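You operate a simulated robot arm through the tools that you are given. There is no shell and no other tool.

The job below is to be done with a simulated robot arm. You get a single attempt, and the scene is never put back.

Task
Put things in order on the top of the far bench. At the end: the red plug gauge stands where the canister (marked "80") stood; the silver link from the top of the far bench stands where the white jar stood; the canister from the top of the far bench stands where the silver link stood; the black sensor stands on top of the grey spout; the white jar from the top of the far bench stands on top of the blue spout; whatever was shut is shut again. Leave all else as you found it, and nothing knocked over.
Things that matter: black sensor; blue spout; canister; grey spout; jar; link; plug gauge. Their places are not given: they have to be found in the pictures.

The check looks at the end state, three seconds after you hand in, the way a careful person would. Anything else that was tipped, shoved, dropped, spilled or broken makes it a failure.

Robot
A 7-joint arm with a two-finger gripper, fixed in place. Base frame: the origin is at the foot of the arm, x ahead of it, y to its left, z up; the work surface is at about z = 0. Units: mm, degrees, N and s.
With the tool pointing down near the work surface it reaches from about 160 to 380 mm from the base axis. Its first joint turns from -72.0 to 72.0 degrees. Payload 0.6 kg.
The tool frame sits at the grasp point between the pads (the TCP): z along the fingers, y along the line on which they close. The tips reach 22 mm beyond it. The gripper opens to 92 mm; its body begins 65 mm behind the TCP.
Orientation is that of the tool frame in the base frame, as a unit quaternion [w, x, y, z]. With the fingers straight down and closing along the base's y, the tool's x points along the base's -x, its y along +y and its z along -z.

Tools
- The arm moves only by the tool apply_moves. Its argument "moves" is text: rows parted by semicolons, each of 7 numbers parted by spaces: the shift along the tool's x, y, z in m, then the turn, a rotation vector about the tool's x, y, z in degrees, then the gripper command, from -1 (shut) to 1 (fully open), values between in proportion. In form: dx dy dz wx wy wz jaw; .... A call has 1 to 20 rows; each row shifts and turns the commanded pose from where the row before left it, along the tool's axes as they then stand. Rows are played at 5 a second. More than 50 mm and 8.6 degrees between two rows, or a gripper value outside its range, and nothing of the call is played. Where a pose cannot be reached the arm comes as near as it can. A force on the tool above 40 N (or 10 N above the force at the start of the call, whichever is more), or a blocked arm, ends the call early, and 0.2 s more pass. The fingers move at their own pace (about 59.9 mm/s each) and stop on an object; they squeeze with about 26 N. The grip force told is the motor's: it shows also when the fingers shut on nothing. Time passes only in rows, and 0.2 s behind the last, so rows that do not move let the fingers close. It gives the time, the measured TCP pose, the force on the tool (base axes), the opening and the grip force at its end, in the units of the frame above (readings bear some noise), with the torque about the TCP (base axes, N m) and any sound that the robot's microphone picked up.
- Cameras (640 x 400 px; columns grow to the right, rows downward): "scene" is fixed at [60.3, -276.7, 403.7]; the picture's right is [0.73, -0.69, 0.00], its down [-0.38, -0.41, -0.83] and it looks along [0.57, 0.60, -0.56] (base axes); focal length 214 px, centre (320, 200). "wrist" rides on the gripper at [71, 19, -102] in the tool frame; the picture's right is [-0.26, 0.97, 0.00], its down [-0.75, -0.20, -0.62] and it looks along [-0.60, -0.16, 0.78] (tool axes); focal length 280 px, centre (320, 200).
- capture(camera): a new picture of that camera. It takes no simulated time.
- pixel_to_xyz(camera, pixels): for up to 12 pixels [column, row] of the newest picture of that camera ("zoom" is the newest enlarged one), the place [x, y, z] in the base frame of the surface seen there, good to about 3 mm. It takes no simulated time.
- inspect(camera, box): a new picture of the part [left, top, right, bottom] of that camera's present view, enlarged. It takes no simulated time.
- close_job(): hands the job in; it is judged then, once.

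Leave the gripper open and the arm clear of the work at the hand-in unless told otherwise.

The tools are called after "Emit:" by a JSON object that holds its "fn" and its "kwargs". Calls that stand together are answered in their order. apply_moves: Moves the arm, as the interface text tells. Its arguments: {"type":"object","properties":{"moves":{"type":"string"}},"required":["moves"]} The other tools are called the same way: capture (camera) takes a picture; pixel_to_xyz (camera, pixels) gives the place of the surface under pixels of a picture; inspect (camera, box) takes an enlarged picture of a part of a camera's view; close_job () hands the job in.

At the start:

```text
time_s: 0.0
tcp_pos: [213.4, -87.3, 321.3]
tcp_rot: [0.001, 0.0, 1.0, 0.001]
contact_force: [0.1, 0.2, -0.2]
ft_torque: [0.0, 0.02, 0.01]
grip_width: 92.1
gripper_force: 0.0
```

scene: 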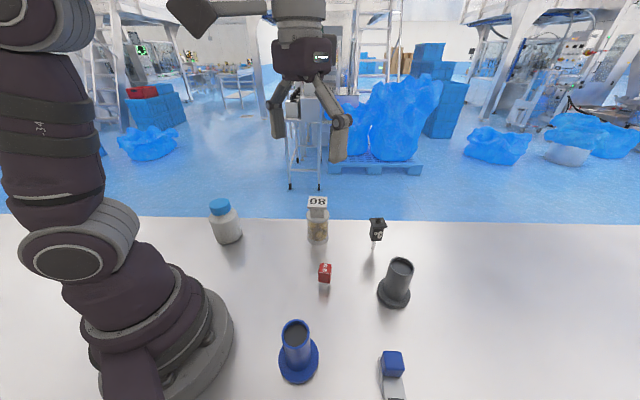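
wrist: 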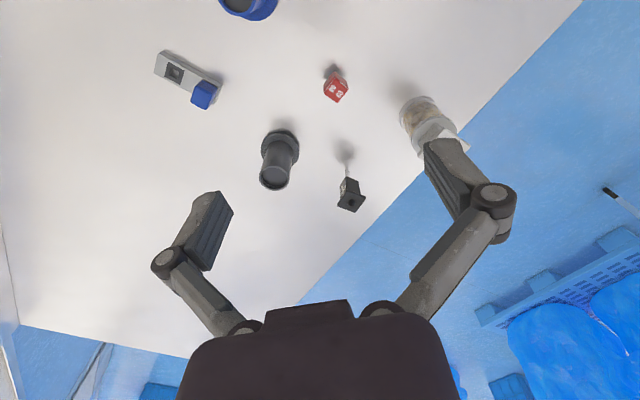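

I see a white jar with a blue cap (scene about 225,220), a canister with a label (317,220), a black sensor on a thin stem (377,230), a red gauge (324,272), a grey spout (397,283), a blue spout (298,352) and a silver item with a blue block (392,372). I'll take enlarged views of these first.

Emit:
{"fn": "inspect", "kwargs": {"camera": "scene", "box": [180, 170, 420, 320]}}

Emit:
{"fn": "inspect", "kwargs": {"camera": "scene", "box": [240, 280, 432, 400]}}

Emit:
{"fn": "inspect", "kwargs": {"camera": "wrist", "box": [130, 0, 290, 100]}}

Emit:
{"fn": "inspect", "kwargs": {"camera": "wrist", "box": [240, 60, 480, 210]}}

```text
2.67 times, centred on (300, 245) of scene
```

zoom: 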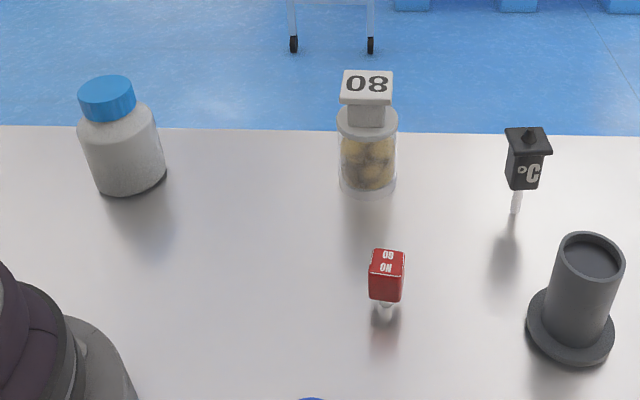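

```text
3.33 times, centred on (336, 340) of scene
```

zoom: 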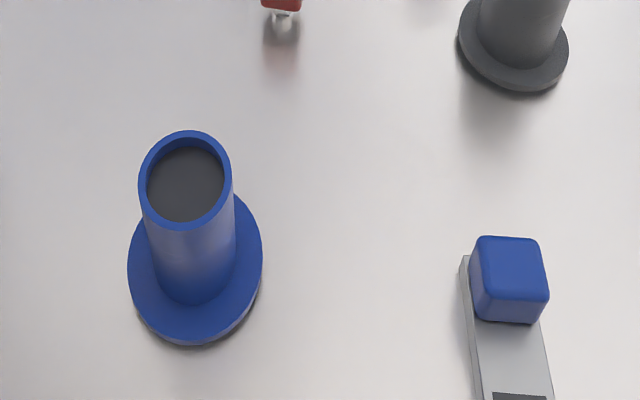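

```text
4.00 times, centred on (210, 50) of wrist
```

zoom: 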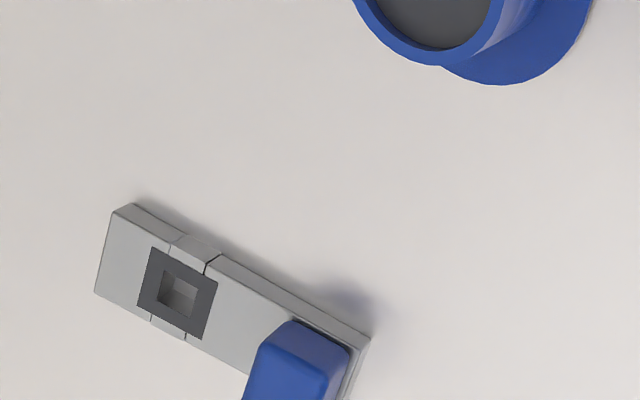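

```text
2.67 times, centred on (360, 135) of wrist
```

zoom: 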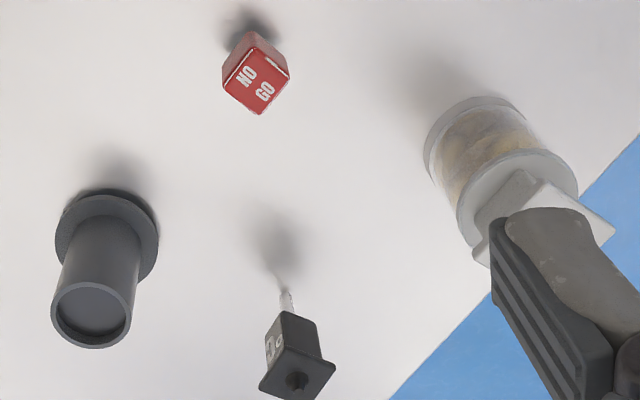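

Next I'll measure surface points on each object in the scene picture.

Emit:
{"fn": "pixel_to_xyz", "kwargs": {"camera": "scene", "pixels": [[220, 203], [227, 225], [229, 241], [317, 201], [317, 216], [317, 232], [318, 240], [377, 221], [376, 234], [374, 245], [373, 252], [324, 266]]}}

Emit:
{"fn": "pixel_to_xyz", "kwargs": {"camera": "scene", "pixels": [[324, 276], [324, 284], [324, 287], [401, 266], [396, 285], [393, 303], [295, 335], [298, 360], [298, 378], [392, 356], [392, 368], [394, 385]]}}

Emit:
{"fn": "pixel_to_xyz", "kwargs": {"camera": "wrist", "pixels": [[158, 55], [155, 73], [222, 83], [200, 108], [174, 73], [204, 93], [250, 5], [340, 88], [275, 178], [350, 190], [352, 203], [413, 112]]}}

```text
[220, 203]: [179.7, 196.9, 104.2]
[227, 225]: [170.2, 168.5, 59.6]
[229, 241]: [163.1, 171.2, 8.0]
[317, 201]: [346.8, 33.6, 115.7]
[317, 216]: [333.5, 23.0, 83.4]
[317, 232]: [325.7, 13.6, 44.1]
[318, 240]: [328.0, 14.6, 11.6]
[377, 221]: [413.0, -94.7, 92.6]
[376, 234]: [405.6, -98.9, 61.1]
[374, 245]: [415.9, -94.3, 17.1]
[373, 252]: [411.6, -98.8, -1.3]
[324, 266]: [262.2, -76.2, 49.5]
```

```text
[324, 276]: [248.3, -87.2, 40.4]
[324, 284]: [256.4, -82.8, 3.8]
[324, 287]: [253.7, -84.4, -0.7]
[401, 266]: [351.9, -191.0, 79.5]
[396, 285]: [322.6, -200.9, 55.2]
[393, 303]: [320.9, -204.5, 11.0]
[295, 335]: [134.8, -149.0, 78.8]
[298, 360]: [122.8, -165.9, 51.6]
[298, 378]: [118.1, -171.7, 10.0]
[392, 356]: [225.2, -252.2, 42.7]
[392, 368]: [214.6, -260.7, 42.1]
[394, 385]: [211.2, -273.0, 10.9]
```

```text
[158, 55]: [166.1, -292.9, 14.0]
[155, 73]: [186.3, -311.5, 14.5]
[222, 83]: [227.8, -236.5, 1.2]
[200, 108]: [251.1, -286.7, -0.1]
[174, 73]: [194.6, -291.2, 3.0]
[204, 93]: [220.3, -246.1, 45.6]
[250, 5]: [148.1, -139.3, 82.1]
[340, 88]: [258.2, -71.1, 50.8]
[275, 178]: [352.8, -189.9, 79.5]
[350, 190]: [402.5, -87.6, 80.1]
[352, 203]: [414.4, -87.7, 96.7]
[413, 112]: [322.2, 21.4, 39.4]
```

I'll look closer at the sensor's stem, the plug gauge's foot and both spouts.

Emit:
{"fn": "inspect", "kwargs": {"camera": "scene", "box": [352, 210, 400, 260]}}

Emit:
{"fn": "inspect", "kwargs": {"camera": "scene", "box": [300, 255, 348, 295]}}

Emit:
{"fn": "inspect", "kwargs": {"camera": "wrist", "box": [315, 130, 385, 220]}}

Emit:
{"fn": "inspect", "kwargs": {"camera": "scene", "box": [290, 185, 350, 255]}}

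```text
8.00 times, centred on (376, 235) of scene
```

zoom: 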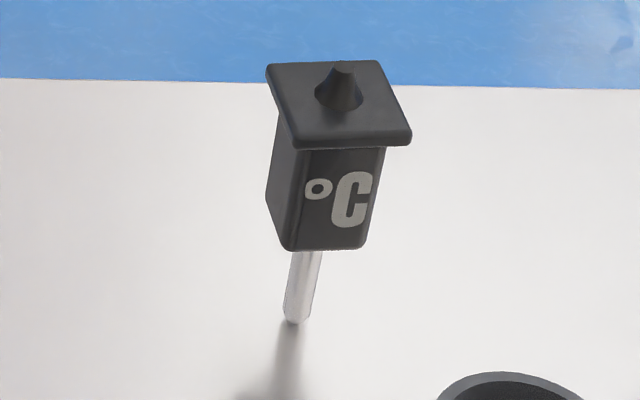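

```text
10.00 times, centred on (324, 275) of scene
```

zoom: 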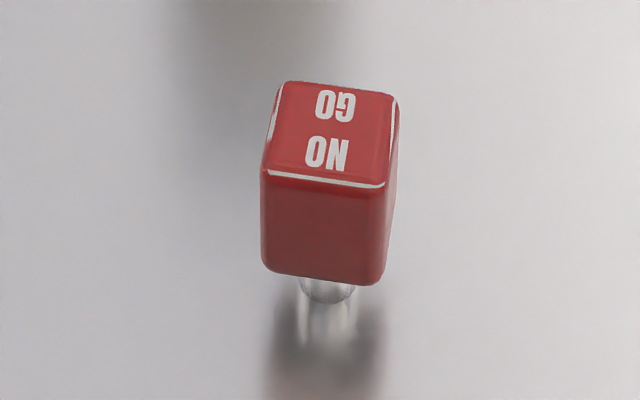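

```text
4.44 times, centred on (350, 175) of wrist
```

zoom: 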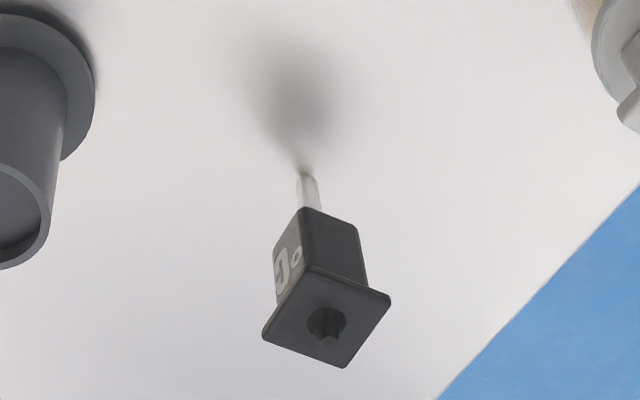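

```text
5.71 times, centred on (320, 220) of scene
```

zoom: 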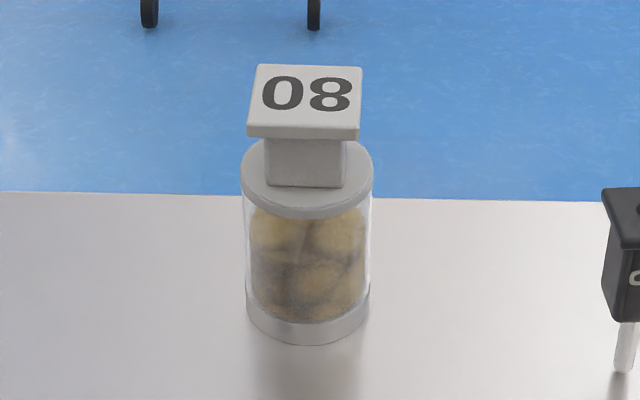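

The sensor balances on a thin pin (about 6 mm), and the gauge stands on a steel plug. I want closer, more accurate views, so I'll move the wrist camera forward and down with the tips staying above 150 mm.

Emit:
{"fn": "apply_moves", "kwargs": {"moves": "-0.0202 0.0025 0.0247 0 0 0 1; -0.0202 0.0025 0.0247 0 0 0 1; -0.0202 0.0025 0.0247 0 0 0 1; -0.0202 0.0025 0.0247 0 0 0 1; -0.0202 0.0025 0.0247 0 0 0 1; -0.0202 0.0025 0.0247 0 0 0 1; 0 0 0 0 0 0 1"}}

Emit:
{"fn": "capture", "kwargs": {"camera": "wrist"}}

Emit:
{"fn": "capture", "kwargs": {"camera": "scene"}}

```text
time_s: 1.6
tcp_pos: [335.0, -71.4, 171.1]
tcp_rot: [0.001, 0.0, 1.0, 0.001]
contact_force: [-0.2, -0.4, 0.0]
ft_torque: [0.01, -0.03, 0.0]
grip_width: 91.8
gripper_force: 0.0
```

```text
taken
```

wrist: 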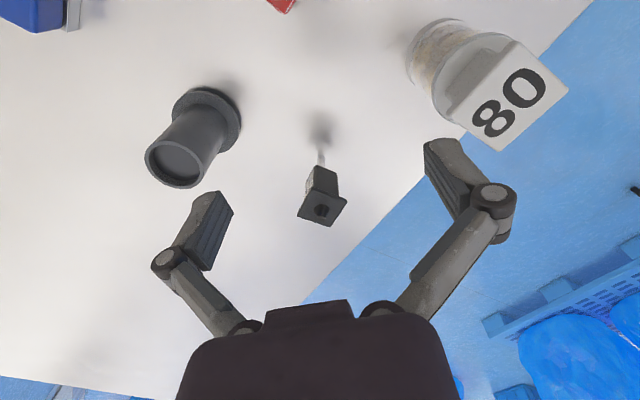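

```text
taken
```

scene: 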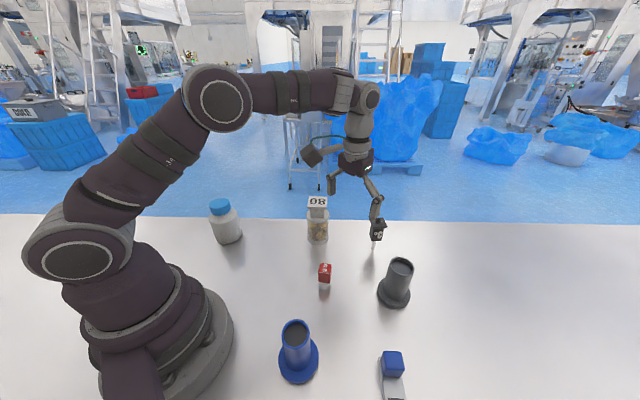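

The view is clear. I'll zoom on the sensor and the grey spout in the wrist view to measure the sensor's yaw and the spout's rim.

Emit:
{"fn": "inspect", "kwargs": {"camera": "wrist", "box": [280, 130, 360, 240]}}

Emit:
{"fn": "inspect", "kwargs": {"camera": "wrist", "box": [135, 75, 255, 200]}}

Emit:
{"fn": "inspect", "kwargs": {"camera": "wrist", "box": [400, 10, 580, 160]}}

```text
3.64 times, centred on (320, 185) of wrist
```

zoom: 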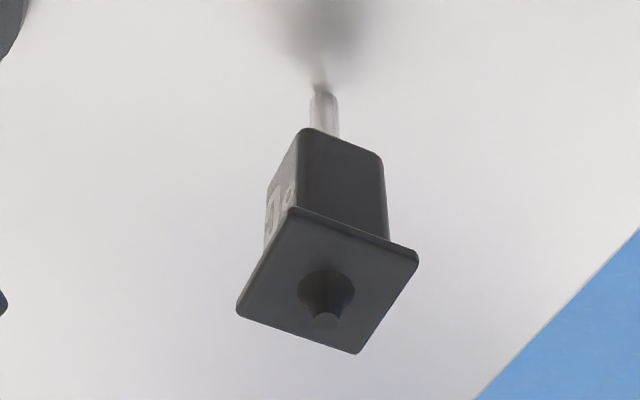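

```text
3.20 times, centred on (195, 138) of wrist
```

zoom: 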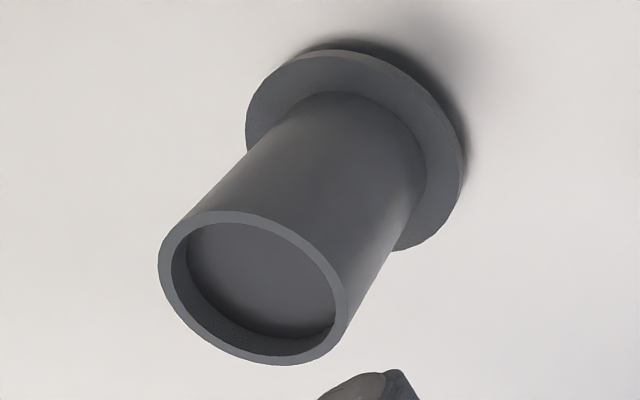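

```text
2.67 times, centred on (490, 85) of wrist
```

zoom: 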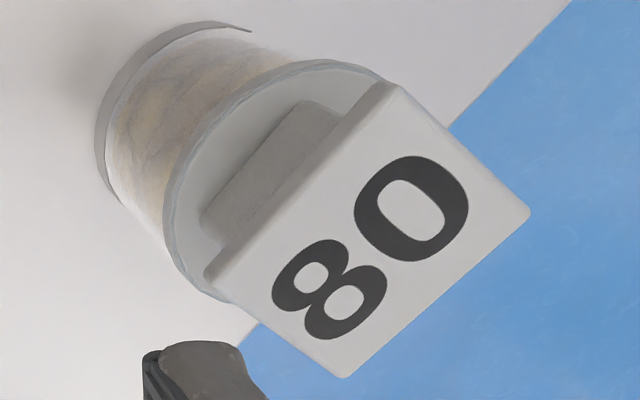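

I'll measure the canister's plate corners in this enlarged picture (397,85; 528,212; 343,375; 207,275), plus its lid edge and the neck.

Emit:
{"fn": "pixel_to_xyz", "kwargs": {"camera": "zoom", "pixels": [[398, 92], [522, 211], [344, 368], [213, 277], [365, 230], [220, 185], [290, 150], [180, 230], [130, 70], [320, 125], [215, 225], [190, 245]]}}

Emit:
{"fn": "inspect", "kwargs": {"camera": "wrist", "box": [280, 130, 360, 240]}}

```text
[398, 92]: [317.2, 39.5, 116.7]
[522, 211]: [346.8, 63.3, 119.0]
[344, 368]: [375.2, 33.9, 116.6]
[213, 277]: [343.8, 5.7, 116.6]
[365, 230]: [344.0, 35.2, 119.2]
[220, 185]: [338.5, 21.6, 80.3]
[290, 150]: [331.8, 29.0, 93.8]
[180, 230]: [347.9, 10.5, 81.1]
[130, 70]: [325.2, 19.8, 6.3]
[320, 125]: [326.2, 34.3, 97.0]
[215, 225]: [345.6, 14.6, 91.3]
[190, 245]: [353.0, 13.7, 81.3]
```

```text
3.64 times, centred on (320, 185) of wrist
```

zoom: 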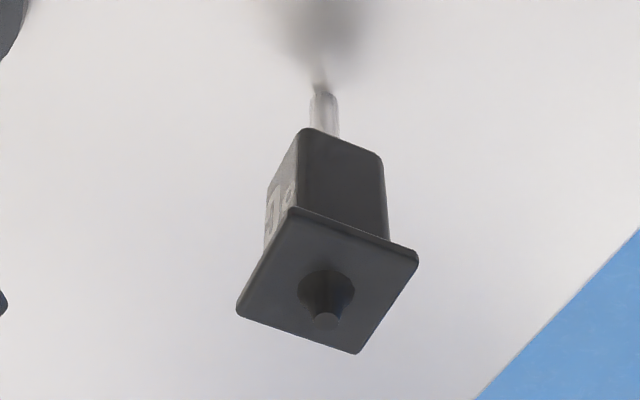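

Now the sensor's plate corners (292,210; 416,256; 356,350; 240,310), its body edges, and the pin foot.

Emit:
{"fn": "pixel_to_xyz", "kwargs": {"camera": "zoom", "pixels": [[293, 214], [412, 258], [355, 346], [243, 310], [327, 280], [326, 318], [305, 140], [378, 165], [384, 225], [345, 175], [325, 115], [322, 93]]}}

Emit:
{"fn": "inspect", "kwargs": {"camera": "wrist", "box": [135, 75, 255, 200]}}

```text
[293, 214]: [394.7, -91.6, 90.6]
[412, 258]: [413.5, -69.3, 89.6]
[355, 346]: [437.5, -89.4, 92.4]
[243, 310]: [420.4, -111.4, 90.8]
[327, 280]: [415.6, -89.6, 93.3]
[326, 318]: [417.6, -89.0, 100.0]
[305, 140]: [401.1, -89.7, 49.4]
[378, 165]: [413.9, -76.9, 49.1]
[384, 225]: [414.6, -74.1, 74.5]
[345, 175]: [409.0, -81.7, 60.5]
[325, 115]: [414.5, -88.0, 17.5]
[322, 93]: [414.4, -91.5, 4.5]
```

```text
3.20 times, centred on (195, 138) of wrist
```

zoom: 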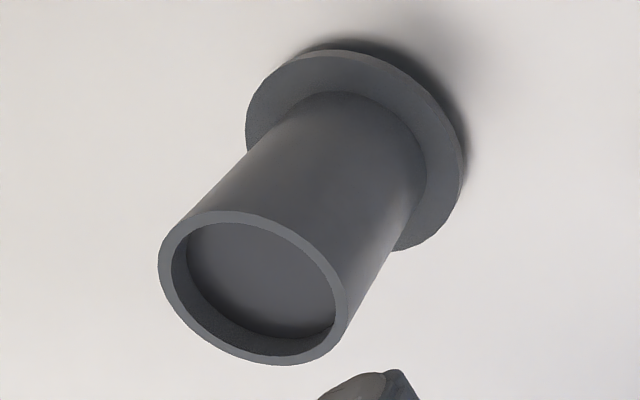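

Now the grey spout: rim points, floor and flange in this enlarged picture.

Emit:
{"fn": "pixel_to_xyz", "kwargs": {"camera": "zoom", "pixels": [[165, 260], [230, 217], [305, 248], [343, 315], [270, 359], [195, 325], [260, 280], [225, 270], [300, 300], [320, 140], [290, 70], [450, 170]]}}

Emit:
{"fn": "inspect", "kwargs": {"camera": "scene", "box": [365, 245, 430, 315]}}

```text
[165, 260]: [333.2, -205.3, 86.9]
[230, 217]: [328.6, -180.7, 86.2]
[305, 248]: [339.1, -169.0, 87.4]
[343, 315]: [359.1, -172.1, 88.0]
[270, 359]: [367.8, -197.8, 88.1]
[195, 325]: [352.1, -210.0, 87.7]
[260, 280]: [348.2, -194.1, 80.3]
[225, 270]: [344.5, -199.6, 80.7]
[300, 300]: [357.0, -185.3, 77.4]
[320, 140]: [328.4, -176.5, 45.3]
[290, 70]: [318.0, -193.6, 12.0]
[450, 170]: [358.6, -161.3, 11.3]
```

```text
5.71 times, centred on (398, 280) of scene
```

zoom: 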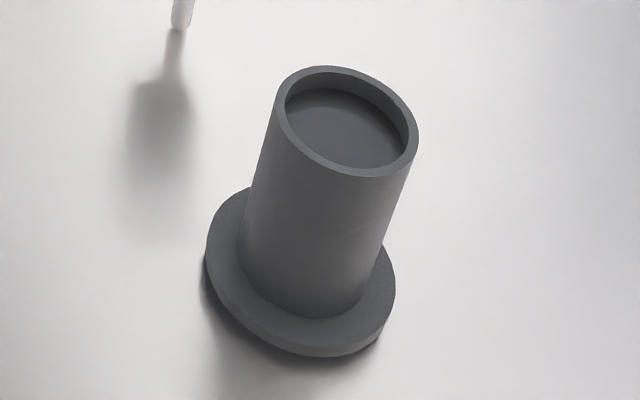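

The sensor has a 30 mm plate at z about 91, centre (416,-90), rotated about 50°. The grey spout's centre is (347,-189), with the rim at 87 and the floor at 80. Next I'll move to view the link and the blue spout, yawing the tool to -50°.

Emit:
{"fn": "apply_moves", "kwargs": {"moves": "0.0308 -0.0157 -0.01 0 0 0 1; 0.0308 -0.0157 -0.01 0 0 0 1; 0.0308 -0.0157 -0.01 0 0 0 1; 0.0308 -0.0157 -0.01 0 0 0 1; 0.0308 -0.0157 -0.01 0 0 0 1; 0.0308 -0.0157 -0.01 0 0 0 1; 0 0 0 0 0 8.333 1; 0 0 0 0 0 8.333 1; 0 0 0 0 0 8.333 1; 0 0 0 0 0 8.333 1; 0 0 0 0 0 8.333 1; 0 0 0 0 0 8.333 1; 0 0 0 0 0 0 1"}}

Emit:
{"fn": "capture", "kwargs": {"camera": "wrist"}}

Emit:
{"fn": "capture", "kwargs": {"camera": "scene"}}

```text
time_s: 4.4
tcp_pos: [151.7, -165.4, 231.5]
tcp_rot: [0.0, 0.423, 0.906, 0.001]
contact_force: [-0.5, -0.3, 0.1]
ft_torque: [0.01, 0.02, 0.01]
grip_width: 92.0
gripper_force: 0.0
```

```text
taken
```

wrist: 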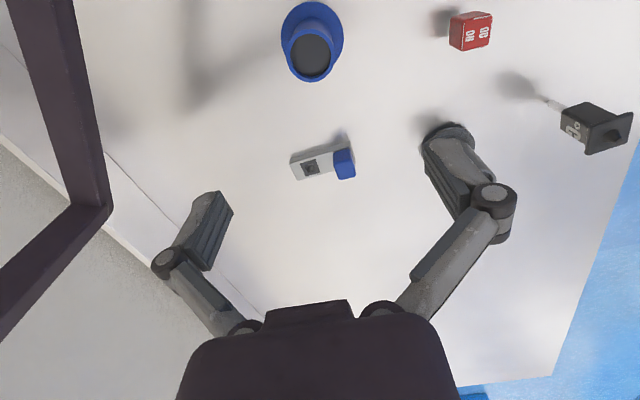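

```text
taken
```

scene: 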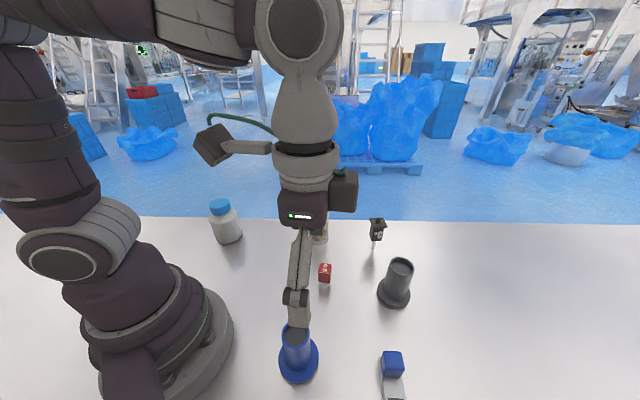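

There is a dark frame on the left of the wrist picture (60,100 and 90,210). I need to know where it is, so I'll measure it along with the link and the blue spout.

Emit:
{"fn": "pixel_to_xyz", "kwargs": {"camera": "wrist", "pixels": [[50, 50], [75, 130], [90, 205], [40, 240], [10, 290], [120, 170], [30, 180], [20, 120]]}}

Emit:
{"fn": "inspect", "kwargs": {"camera": "wrist", "box": [280, 120, 370, 190]}}

```text
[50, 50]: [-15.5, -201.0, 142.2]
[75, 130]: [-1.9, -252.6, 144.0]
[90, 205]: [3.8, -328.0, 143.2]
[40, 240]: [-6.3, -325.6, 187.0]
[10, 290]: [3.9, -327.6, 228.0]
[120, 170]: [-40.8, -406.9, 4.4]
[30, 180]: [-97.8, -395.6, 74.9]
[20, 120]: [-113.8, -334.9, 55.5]
```

```text
5.71 times, centred on (325, 155) of wrist
```

zoom: 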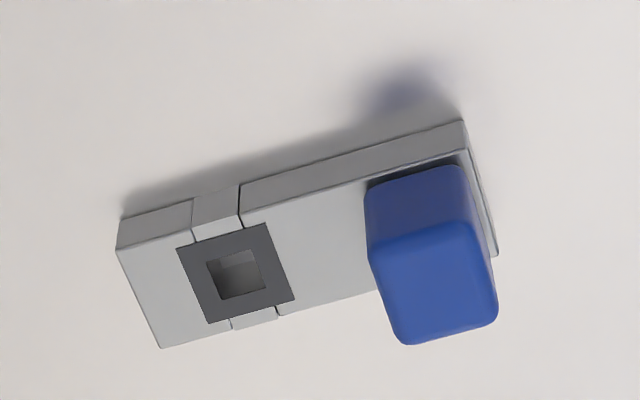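

The dark frame is a bracket near x≈0, y −200…−330, z≥142, so I'll stay away from it. Now the link's corners and the blue block in the enlarged picture.

Emit:
{"fn": "pixel_to_xyz", "kwargs": {"camera": "zoom", "pixels": [[120, 250], [163, 345], [462, 157], [493, 253], [125, 217], [462, 123], [370, 250], [460, 230], [490, 312], [405, 338], [430, 285], [240, 278]]}}

Emit:
{"fn": "inspect", "kwargs": {"camera": "wrist", "box": [260, 0, 364, 90]}}

```text
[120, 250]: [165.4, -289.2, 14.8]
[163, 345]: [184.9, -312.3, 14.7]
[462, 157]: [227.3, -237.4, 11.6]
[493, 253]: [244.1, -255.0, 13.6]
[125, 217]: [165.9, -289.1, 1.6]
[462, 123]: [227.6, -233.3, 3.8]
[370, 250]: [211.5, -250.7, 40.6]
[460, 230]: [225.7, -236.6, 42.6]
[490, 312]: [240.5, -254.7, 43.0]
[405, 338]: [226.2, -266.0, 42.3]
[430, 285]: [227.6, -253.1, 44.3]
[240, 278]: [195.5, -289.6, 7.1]
```

```text
4.44 times, centred on (312, 45) of wrist
```

zoom: 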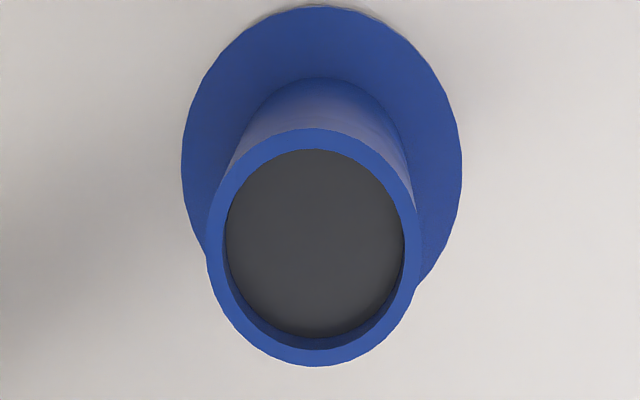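

Now the blue spout's rim, floor and flange in the enlarged picture.

Emit:
{"fn": "pixel_to_xyz", "kwargs": {"camera": "zoom", "pixels": [[214, 240], [411, 240], [312, 138], [312, 359], [245, 330], [380, 330], [315, 240], [315, 300], [320, 12], [186, 165], [458, 165], [315, 190]]}}

Emit:
{"fn": "inspect", "kwargs": {"camera": "wrist", "box": [440, 0, 504, 60]}}

```text
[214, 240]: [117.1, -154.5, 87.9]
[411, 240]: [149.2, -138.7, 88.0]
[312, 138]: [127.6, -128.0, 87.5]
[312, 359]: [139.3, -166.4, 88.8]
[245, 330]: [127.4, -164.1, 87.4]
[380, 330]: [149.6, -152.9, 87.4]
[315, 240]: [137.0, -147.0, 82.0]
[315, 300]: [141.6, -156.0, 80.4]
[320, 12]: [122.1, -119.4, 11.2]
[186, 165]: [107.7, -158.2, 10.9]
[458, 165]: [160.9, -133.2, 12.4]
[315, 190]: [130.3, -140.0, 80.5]
```

```text
6.67 times, centred on (472, 30) of wrist
```

zoom: 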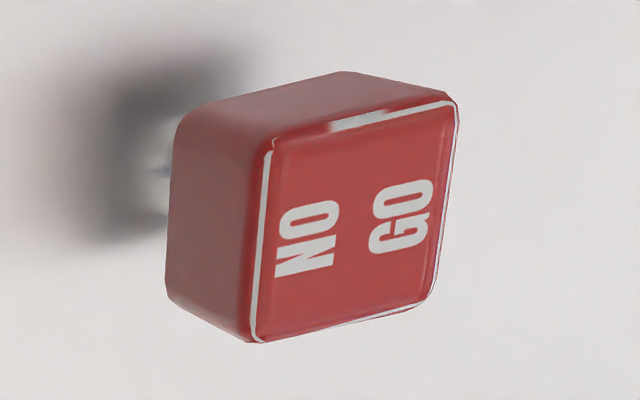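

Now the plug gauge's top corners (275,140; 450,98; 430,300; 255,335) and side faces.

Emit:
{"fn": "pixel_to_xyz", "kwargs": {"camera": "zoom", "pixels": [[278, 145], [447, 105], [425, 295], [260, 330], [350, 220], [175, 150], [340, 80], [175, 290], [158, 180], [215, 200]]}}

Emit:
{"fn": "inspect", "kwargs": {"camera": "scene", "box": [195, 190, 259, 254]}}

```text
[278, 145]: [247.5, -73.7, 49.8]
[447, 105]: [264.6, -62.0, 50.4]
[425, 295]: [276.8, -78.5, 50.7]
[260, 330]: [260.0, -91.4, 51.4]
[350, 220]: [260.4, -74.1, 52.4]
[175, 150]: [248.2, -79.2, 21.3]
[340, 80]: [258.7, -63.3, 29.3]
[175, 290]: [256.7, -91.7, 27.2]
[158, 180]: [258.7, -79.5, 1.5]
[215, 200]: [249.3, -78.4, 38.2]
```

```text
6.25 times, centred on (227, 222) of scene
```

zoom: 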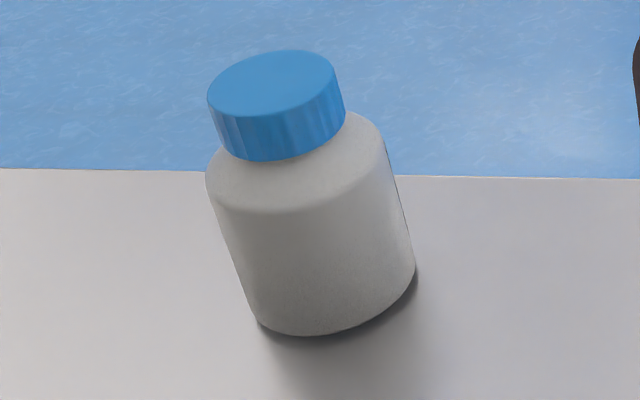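

Now the jar as seen from the scene camera: cap edges, shoulder, and base edges.

Emit:
{"fn": "pixel_to_xyz", "kwargs": {"camera": "zoom", "pixels": [[275, 80], [214, 100], [332, 75], [290, 105], [265, 57], [290, 150], [215, 185], [380, 145], [300, 205], [265, 325], [408, 280], [330, 325]]}}

```text
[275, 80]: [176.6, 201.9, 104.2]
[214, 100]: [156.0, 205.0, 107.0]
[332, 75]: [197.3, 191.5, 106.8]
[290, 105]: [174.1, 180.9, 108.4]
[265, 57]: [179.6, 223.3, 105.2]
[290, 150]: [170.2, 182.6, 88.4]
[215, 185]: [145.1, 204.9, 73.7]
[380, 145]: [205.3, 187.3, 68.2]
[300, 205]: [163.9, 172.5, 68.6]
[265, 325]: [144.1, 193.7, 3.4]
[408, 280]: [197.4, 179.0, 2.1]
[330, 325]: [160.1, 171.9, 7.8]
```

The jar is about 60 mm across with its cap top at 107, near (177,199). Its place on the blue spout will be at (133.5,-147), on the rim at about 88. The link is 82×30×14 mm, centred at (205,-273), with the blue block at (226,-252).

My plan:
1. Park the link on free bench.
2. Move the canister to the link's place.
3. Move the gauge to the canister's place.
4. Put the jar on the blue spout.
5. Move the link to the jar's place.
6. Put the sensor on the grey spout.

First I'll go above the link's blue block, jaws aligned with the bar.

Emit:
{"fn": "apply_moves", "kwargs": {"moves": "0 0 0 0 0 -2.4 1; -0.0228 -0.0007 0.0243 0 0 0 1; -0.0228 -0.0007 0.0243 0 0 0 1; -0.0228 -0.0007 0.0243 0 0 0 1; -0.0228 -0.0007 0.0243 0 0 0 1; -0.0228 -0.0007 0.0243 0 0 0 1; 0 0 0 0 0 0 1"}}

Emit:
{"fn": "capture", "kwargs": {"camera": "wrist"}}

Emit:
{"fn": "capture", "kwargs": {"camera": "scene"}}

```text
time_s: 6.0
tcp_pos: [224.6, -252.1, 110.3]
tcp_rot: [0.001, 0.403, 0.915, 0.0]
contact_force: [-0.3, 0.5, -0.3]
ft_torque: [-0.02, 0.03, 0.02]
grip_width: 92.0
gripper_force: 0.0
```

```text
taken
```

wrist: 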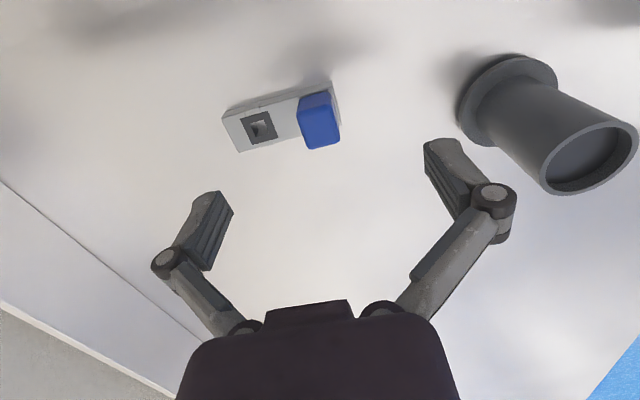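

```text
taken
```

scene: 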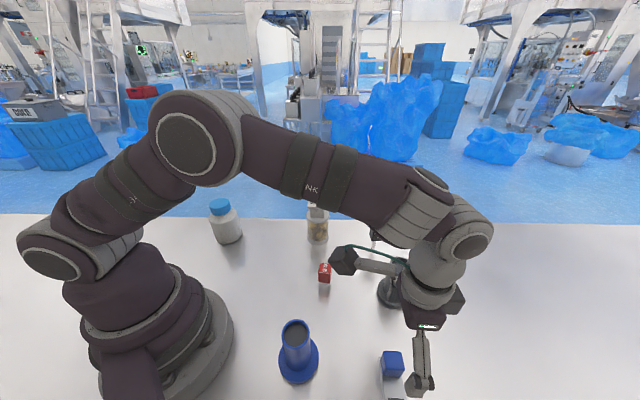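

I'm above the block. I'll zoom in here and measure the block and bar more precisely before going down.

Emit:
{"fn": "inspect", "kwargs": {"camera": "wrist", "box": [210, 70, 350, 160]}}

Emit:
{"fn": "inspect", "kwargs": {"camera": "scene", "box": [360, 330, 450, 400]}}

Emit:
{"fn": "inspect", "kwargs": {"camera": "wrist", "box": [210, 70, 350, 160]}}

```text
4.44 times, centred on (280, 115) of wrist
```

zoom: 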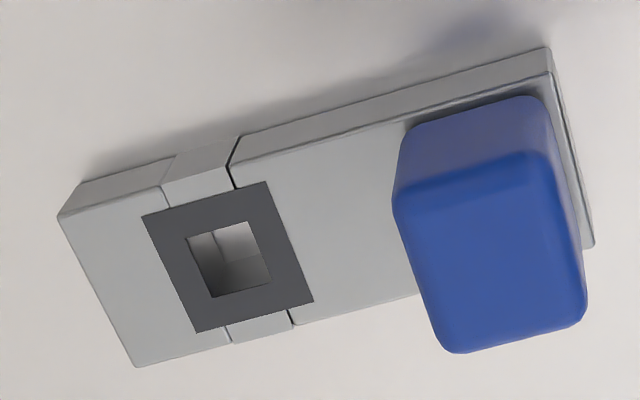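

```text
5.71 times, centred on (405, 365) of scene
```

zoom: 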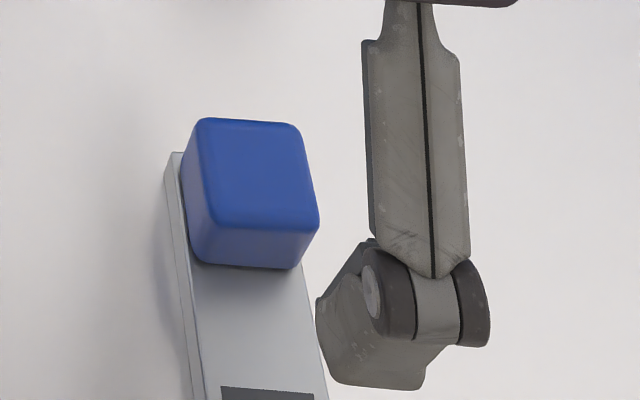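

```text
4.44 times, centred on (280, 115) of wrist
```

zoom: 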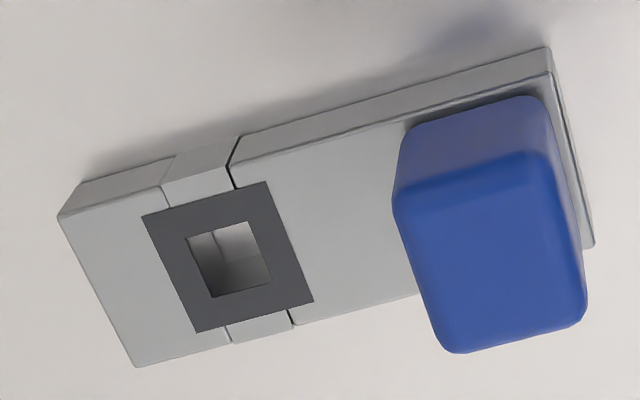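

Measuring the bar corners and the block top in this picture.

Emit:
{"fn": "pixel_to_xyz", "kwargs": {"camera": "zoom", "pixels": [[62, 218], [138, 362], [547, 77], [588, 245], [400, 205], [548, 160], [583, 318], [452, 348], [490, 260], [545, 52], [592, 243], [320, 220]]}}

```text
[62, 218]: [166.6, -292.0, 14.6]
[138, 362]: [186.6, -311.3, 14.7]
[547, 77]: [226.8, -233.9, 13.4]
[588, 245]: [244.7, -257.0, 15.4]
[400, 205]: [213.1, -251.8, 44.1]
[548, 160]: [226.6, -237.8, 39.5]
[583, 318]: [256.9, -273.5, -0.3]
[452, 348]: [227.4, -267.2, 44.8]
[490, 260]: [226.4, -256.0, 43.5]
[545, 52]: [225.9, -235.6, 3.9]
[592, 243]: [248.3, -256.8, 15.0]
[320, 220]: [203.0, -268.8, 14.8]
```

Bar centre is about (206,-273), block about (227,-252.5), angle 43°, matching the jaws. I'll go down to TCP z≈44, which leaves the tips at 22, above the 14.5 mm bar top.

Emit:
{"fn": "apply_moves", "kwargs": {"moves": "-0.0018 0.0013 0.0166 0 0 0 1; 0 0 0.0166 0 0 0 1; 0 0 0.0166 0 0 0 1; 0 0 0.0165 0 0 0 1; 0 0 0 0 0 0 1"}}

Emit:
{"fn": "capture", "kwargs": {"camera": "wrist"}}

Emit:
{"fn": "inspect", "kwargs": {"camera": "scene", "box": [340, 310, 468, 400]}}

```text
time_s: 7.2
tcp_pos: [228.1, -253.0, 44.1]
tcp_rot: [0.0, 0.403, 0.915, 0.001]
contact_force: [0.4, -0.3, -0.5]
ft_torque: [-0.01, 0.01, 0.02]
grip_width: 92.0
gripper_force: 0.0
```

```text
taken
```

wrist: 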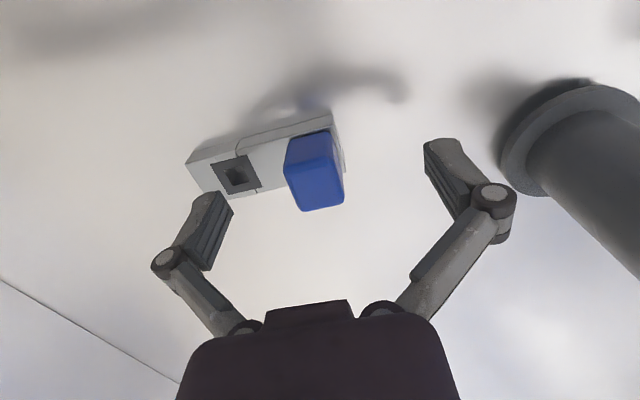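

```text
4.44 times, centred on (404, 355) of scene
```

zoom: 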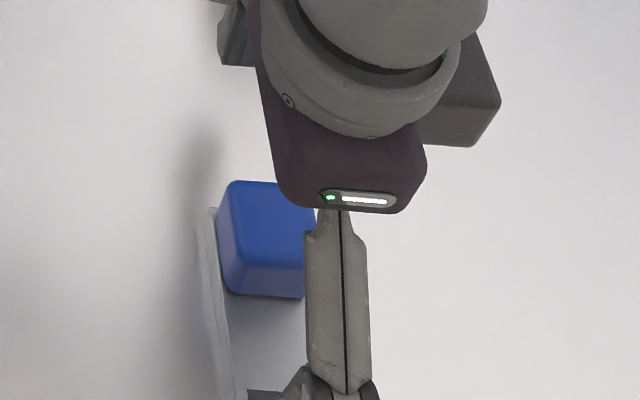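

The TCP projects to about (320,186), right on the block's top face, with the fingers either side along the bar. Closing the jaws now.

Emit:
{"fn": "apply_moves", "kwargs": {"moves": "0 0 0 0 0 0 0; 0 0 0 0 0 0 -0.4; 0 0 0 0 0 0 -1; 0 0 0 0 0 0 -1; 0 0 0 0 0 0 -1; 0 0 0 0 0 0 -1"}}

Emit:
{"fn": "capture", "kwargs": {"camera": "wrist"}}

Emit:
{"fn": "capture", "kwargs": {"camera": "scene"}}

```text
time_s: 8.6
tcp_pos: [227.1, -252.6, 45.1]
tcp_rot: [0.0, 0.403, 0.915, 0.001]
contact_force: [-2.2, -0.2, 4.1]
ft_torque: [-0.01, 0.0, 0.01]
grip_width: 23.6
gripper_force: 26.1
```

```text
taken
```

wrist: 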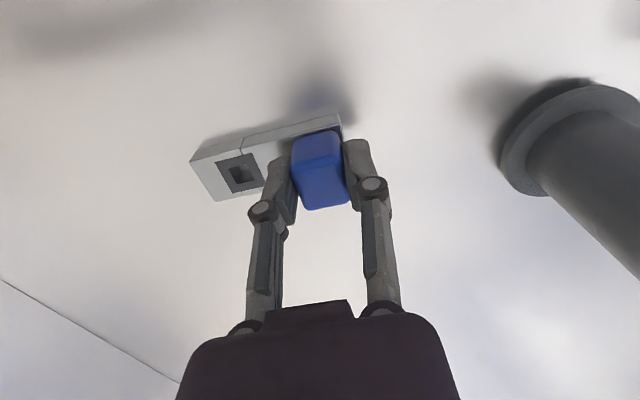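

```text
taken
```

scene: 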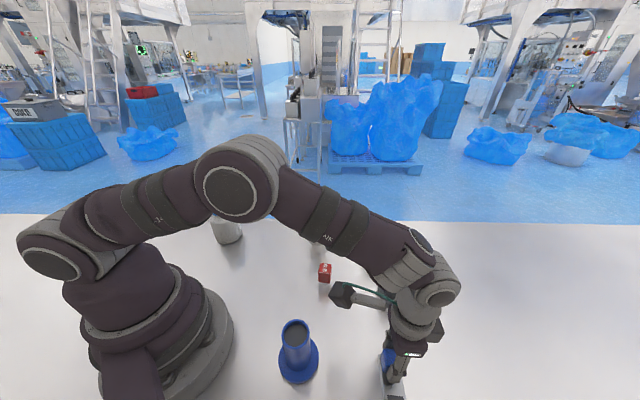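

The block is held at 23.6 mm. I'll lift 25 mm slowly and check.

Emit:
{"fn": "apply_moves", "kwargs": {"moves": "0 0 -0.003 0 0 0 -1; 0 0 -0.006 0 0 0 -1; 0 0 -0.008 0 0 0 -1; 0 0 -0.008 0 0 0 -1; 0 0 0 0 0 0 -1"}}

Emit:
{"fn": "capture", "kwargs": {"camera": "wrist"}}

Emit:
{"fn": "inspect", "kwargs": {"camera": "scene", "box": [340, 310, 468, 400]}}

```text
time_s: 9.8
tcp_pos: [227.7, -252.4, 69.3]
tcp_rot: [0.0, 0.403, 0.915, 0.001]
contact_force: [0.1, 0.8, 0.0]
ft_torque: [0.02, 0.02, 0.0]
grip_width: 0.0
gripper_force: 25.6
```

```text
taken
```

wrist: 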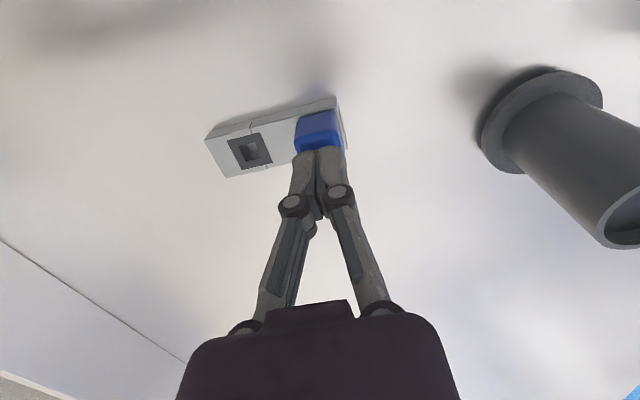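

```text
4.44 times, centred on (404, 355) of scene
```

zoom: 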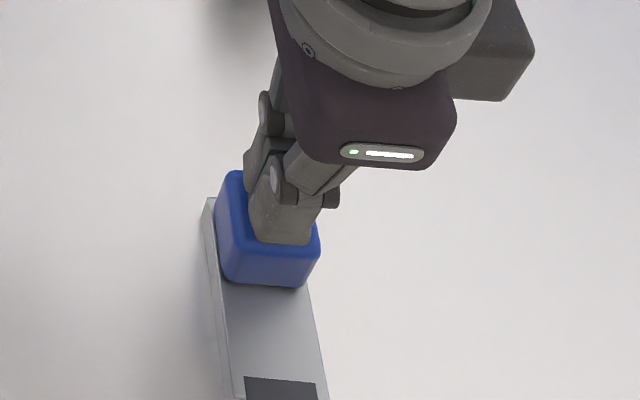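

The jaws slipped off: the reading is 0.0 mm and the block is still on the bench. I gripped too high, with only the tips on the block. I'll open, then measure the link to check it hasn't moved before regripping lower.

Emit:
{"fn": "apply_moves", "kwargs": {"moves": "0 0 -0.02 0 0 0 -1; 0 0 0 0 0 0 0; 0 0 0 0 0 0 1; 0 0 0 0 0 0 1; 0 0 0 0 0 0 1; 0 0 0 0 0 0 1"}}

Emit:
{"fn": "inspect", "kwargs": {"camera": "wrist", "box": [190, 70, 350, 180]}}

```text
time_s: 11.2
tcp_pos: [227.4, -253.6, 88.7]
tcp_rot: [-0.001, 0.403, 0.915, 0.002]
contact_force: [0.6, 0.0, -0.2]
ft_torque: [0.03, 0.01, -0.03]
grip_width: 92.0
gripper_force: 0.1
```

```text
3.64 times, centred on (270, 125) of wrist
```

zoom: 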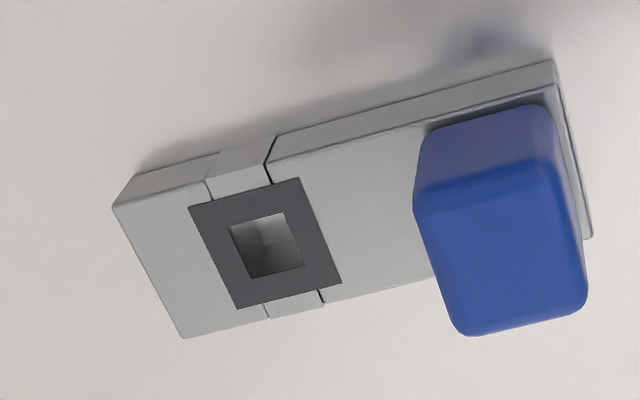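

Emit:
{"fn": "pixel_to_xyz", "kwargs": {"camera": "zoom", "pixels": [[116, 208], [184, 334], [552, 85], [586, 232], [420, 200], [545, 168], [470, 328], [580, 295], [500, 255], [560, 250], [460, 180], [370, 170]]}}

```text
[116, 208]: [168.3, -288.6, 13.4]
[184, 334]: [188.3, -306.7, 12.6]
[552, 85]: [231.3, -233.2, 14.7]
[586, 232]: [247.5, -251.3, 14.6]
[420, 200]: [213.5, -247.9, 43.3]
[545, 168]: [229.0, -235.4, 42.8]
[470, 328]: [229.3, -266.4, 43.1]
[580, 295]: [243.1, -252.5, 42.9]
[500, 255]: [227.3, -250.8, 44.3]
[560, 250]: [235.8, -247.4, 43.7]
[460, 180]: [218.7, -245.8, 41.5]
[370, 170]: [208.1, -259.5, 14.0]
```

The link is flat, within about 3 mm of where it was (centre ≈(208,-271), block centre ≈(228.5,-250.8)). Now I'll go lower to TCP z≈37, so the pad centre is on the block, and close.

Emit:
{"fn": "apply_moves", "kwargs": {"moves": "0.001 0.0015 0.013 0 0 0 1; 0 0 0.013 0 0 0 1; 0 0 0.013 0 0 0 1; 0 0 0.0127 0 0 0 1; 0 0 0 0 0 0 0; 0 0 0 0 0 0 -0.3; 0 0 0 0 0 0 -0.6; 0 0 0 0 0 0 -0.8; 0 0 0 0 0 0 -1; 0 0 0 0 0 0 -1; 0 0 0 0 0 0 -1"}}

Emit:
{"fn": "capture", "kwargs": {"camera": "wrist"}}

Emit:
{"fn": "inspect", "kwargs": {"camera": "scene", "box": [340, 310, 468, 400]}}

```text
time_s: 13.6
tcp_pos: [227.4, -249.7, 35.8]
tcp_rot: [0.001, 0.403, 0.915, 0.001]
contact_force: [-0.7, 0.2, 1.3]
ft_torque: [-0.03, 0.01, 0.01]
grip_width: 23.6
gripper_force: 25.7
```

```text
taken
```

wrist: 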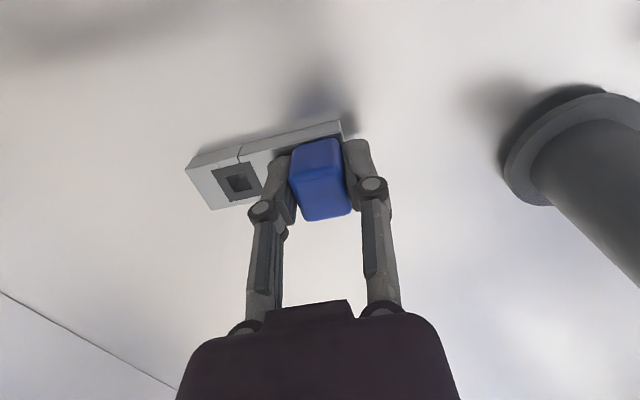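

```text
4.44 times, centred on (404, 355) of scene
```

zoom: 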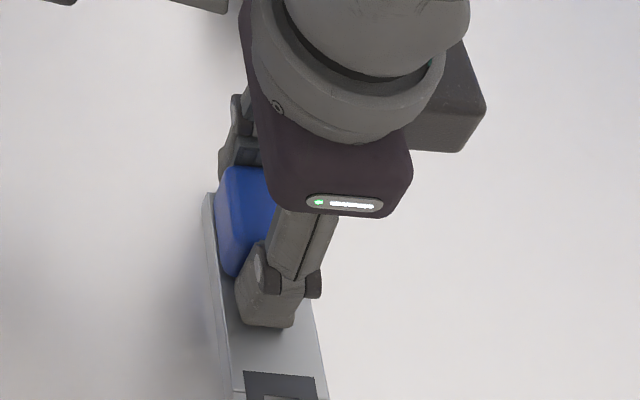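

It's gripped deeper now: 23.6 mm, 26 N, TCP at 36. I'll lift very slowly by 12 mm and check the force and width.

Emit:
{"fn": "apply_moves", "kwargs": {"moves": "0 0 -0.001 0 0 0 -1; 0 0 -0.002 0 0 0 -1; 0 0 -0.002 0 0 0 -1; 0 0 -0.002 0 0 0 -1; 0 0 -0.002 0 0 0 -1; 0 0 -0.003 0 0 0 -1; 0 0 0 0 0 0 -1"}}

Emit:
{"fn": "capture", "kwargs": {"camera": "wrist"}}

Emit:
{"fn": "inspect", "kwargs": {"camera": "scene", "box": [340, 310, 468, 400]}}

```text
time_s: 15.2
tcp_pos: [227.3, -251.8, 48.7]
tcp_rot: [-0.001, 0.403, 0.915, 0.001]
contact_force: [-0.5, -0.4, -2.2]
ft_torque: [0.05, 0.0, 0.02]
grip_width: 23.3
gripper_force: 26.4
```

```text
taken
```

wrist: 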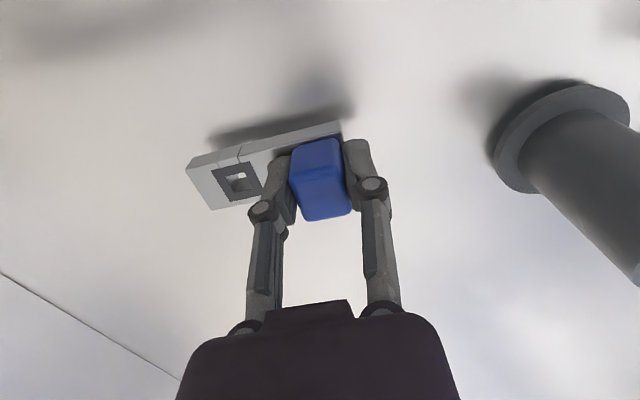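

```text
4.44 times, centred on (404, 355) of scene
```

zoom: 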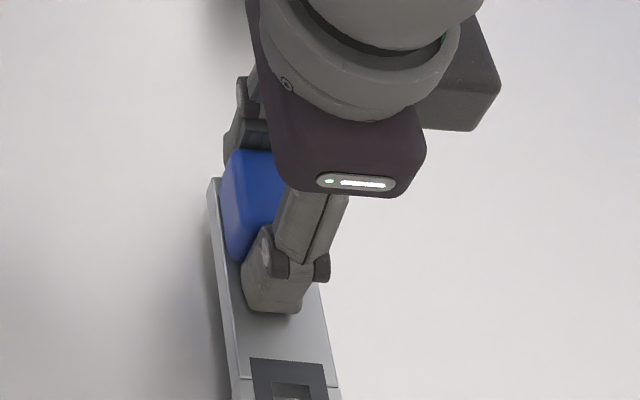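

The link is up and moves with the gripper (about 2.2 N, width 23.3). I'll raise it to about 165 mm and turn the tool back to yaw 0.

Emit:
{"fn": "apply_moves", "kwargs": {"moves": "0 0 -0.015 0 0 0 -1; 0 0 -0.025 0 0 0 -1; 0 0 -0.028 0 0 0 -1; 0 0 -0.028 0 0 0 -1; 0 0 -0.02 0 0 0 -1; 0 0 0 0 0 -7.93 -1; 0 0 0 0 0 -7.93 -1; 0 0 0 0 0 -7.93 -1; 0 0 0 0 0 -7.93 -1; 0 0 0 0 0 -7.93 -1; 0 0 0 0 0 -7.93 -1; 0 0 0 0 0 0 -1"}}

Emit:
{"fn": "capture", "kwargs": {"camera": "wrist"}}

Emit:
{"fn": "capture", "kwargs": {"camera": "scene"}}

```text
time_s: 17.8
tcp_pos: [227.7, -250.5, 165.7]
tcp_rot: [0.001, -0.001, 1.0, 0.001]
contact_force: [-0.4, -0.1, -0.4]
ft_torque: [0.05, -0.01, 0.0]
grip_width: 23.6
gripper_force: 25.7
```

```text
taken
```

wrist: 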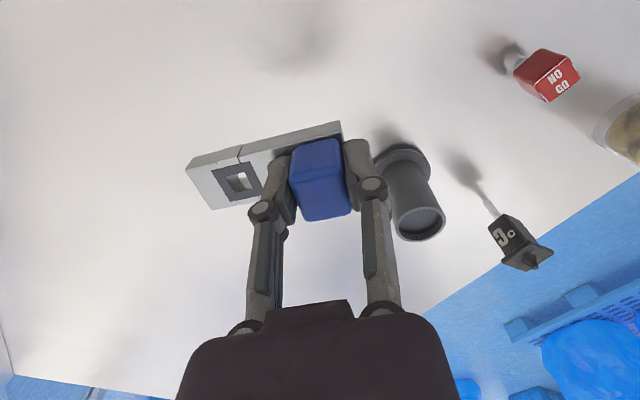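

```text
taken
```

scene: 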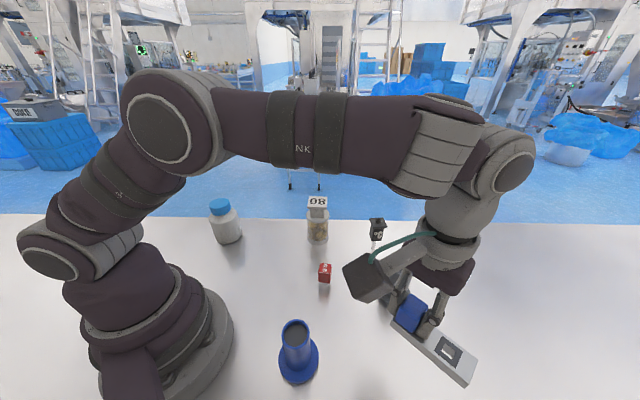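

The link is held steadily. I'll carry it across to the free spot near (235,90).

Emit:
{"fn": "apply_moves", "kwargs": {"moves": "0 0.015 0 0 0 0 -1; -0.0005 0.028 0 0 0 0 -1; -0.0008 0.032 0 0 0 0 -1; -0.0008 0.032 0 0 0 0 -1; -0.0008 0.032 0 0 0 0 -1; -0.0008 0.032 0 0 0 0 -1; -0.0008 0.032 0 0 0 0 -1; -0.0008 0.032 0 0 0 0 -1; -0.0008 0.032 0 0 0 0 -1; -0.0008 0.032 0 0 0 0 -1; -0.0005 0.026 0 0 0 0 -1; 0 0.015 0 0 0 0 -1; 0 0 0 0 0 0 -1"}}

Emit:
{"fn": "capture", "kwargs": {"camera": "wrist"}}

Emit:
{"fn": "capture", "kwargs": {"camera": "scene"}}

```text
time_s: 20.6
tcp_pos: [234.1, 88.7, 165.6]
tcp_rot: [0.002, -0.001, 1.0, 0.001]
contact_force: [-0.4, -0.1, -1.4]
ft_torque: [0.05, 0.04, -0.02]
grip_width: 23.4
gripper_force: 26.0
```

```text
taken
```

wrist: 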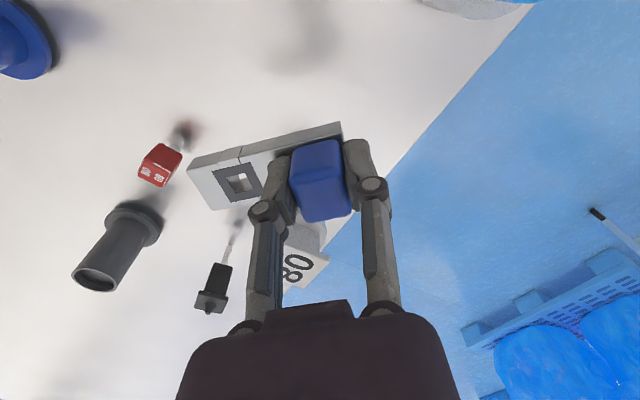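

```text
taken
```

scene: 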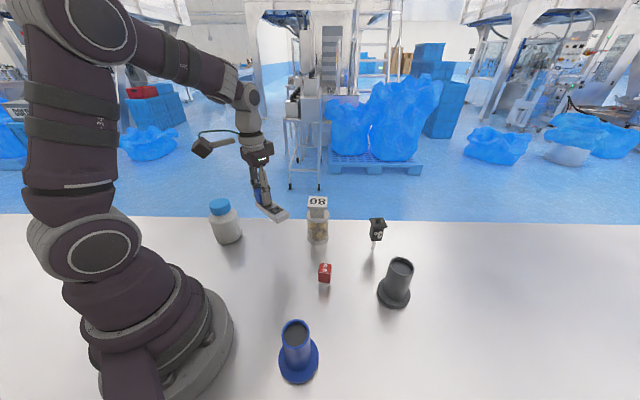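

Before setting it down, I'll check where the bench edge runs and confirm the spot below is clear bench.

Emit:
{"fn": "pixel_to_xyz", "kwargs": {"camera": "scene", "pixels": [[200, 219], [265, 220], [295, 220], [345, 222], [450, 226], [270, 232], [285, 245], [262, 255], [300, 255], [275, 270], [290, 232], [255, 240]]}}

```text
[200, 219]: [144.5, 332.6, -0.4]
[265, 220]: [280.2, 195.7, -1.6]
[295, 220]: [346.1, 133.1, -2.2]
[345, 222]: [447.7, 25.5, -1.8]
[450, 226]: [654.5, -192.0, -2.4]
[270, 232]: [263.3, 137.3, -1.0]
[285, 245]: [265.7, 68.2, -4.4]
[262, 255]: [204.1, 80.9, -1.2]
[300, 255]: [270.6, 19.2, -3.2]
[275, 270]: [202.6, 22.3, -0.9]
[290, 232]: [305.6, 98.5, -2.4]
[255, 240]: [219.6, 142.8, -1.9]
```

The bench is clear at (235,60), with the edge along x+y≈476. I'll lower the link until its bottom is just at the bench (TCP z≈36.5), slowing near the end.

Emit:
{"fn": "apply_moves", "kwargs": {"moves": "0 0 0.015 0 0 0 -1; 0 0 0.025 0 0 0 -1; 0 0 0.025 0 0 0 -1; 0 0 0.025 0 0 0 -1; 0 0 0.02 0 0 0 -1; 0 0 0.01 0 0 0 -1; 0 0 0.005 0 0 0 -1; 0 0 0.002 0 0 0 -1; 0 0 0 0 0 0 -1"}}

Emit:
{"fn": "capture", "kwargs": {"camera": "wrist"}}

Emit:
{"fn": "inspect", "kwargs": {"camera": "scene", "box": [215, 190, 343, 270]}}

```text
time_s: 22.6
tcp_pos: [234.6, 89.5, 39.4]
tcp_rot: [0.001, 0.0, 1.0, 0.001]
contact_force: [-0.1, -0.6, -1.1]
ft_torque: [0.05, 0.02, -0.02]
grip_width: 23.6
gripper_force: 26.0
```

```text
taken
```

wrist: 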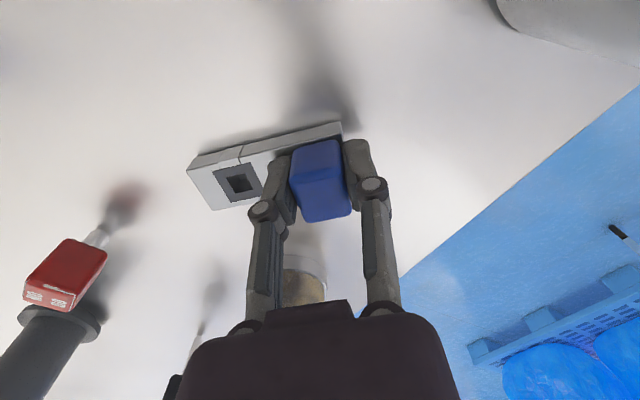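

```text
5.00 times, centred on (279, 230) of scene
```

zoom: 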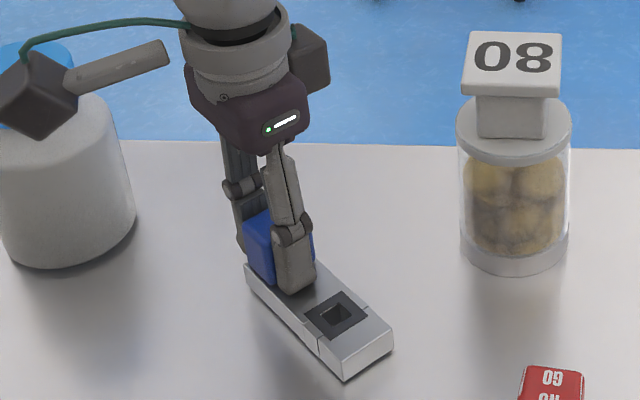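

Still about 3 mm above the bench. I'll lower in 1 mm steps, then open.

Emit:
{"fn": "apply_moves", "kwargs": {"moves": "0 0 0.001 0 0 0 -1; 0 0 0.001 0 0 0 -1; 0 0 0.001 0 0 0 -1; 0 0 0.0005 0 0 0 -1; 0 0 0 0 0 0 -1"}}

```text
time_s: 23.8
tcp_pos: [234.9, 90.3, 36.3]
tcp_rot: [0.001, 0.001, 1.0, 0.002]
contact_force: [-2.6, -0.5, 21.5]
ft_torque: [0.02, 0.07, -0.05]
grip_width: 23.5
gripper_force: 26.0
```

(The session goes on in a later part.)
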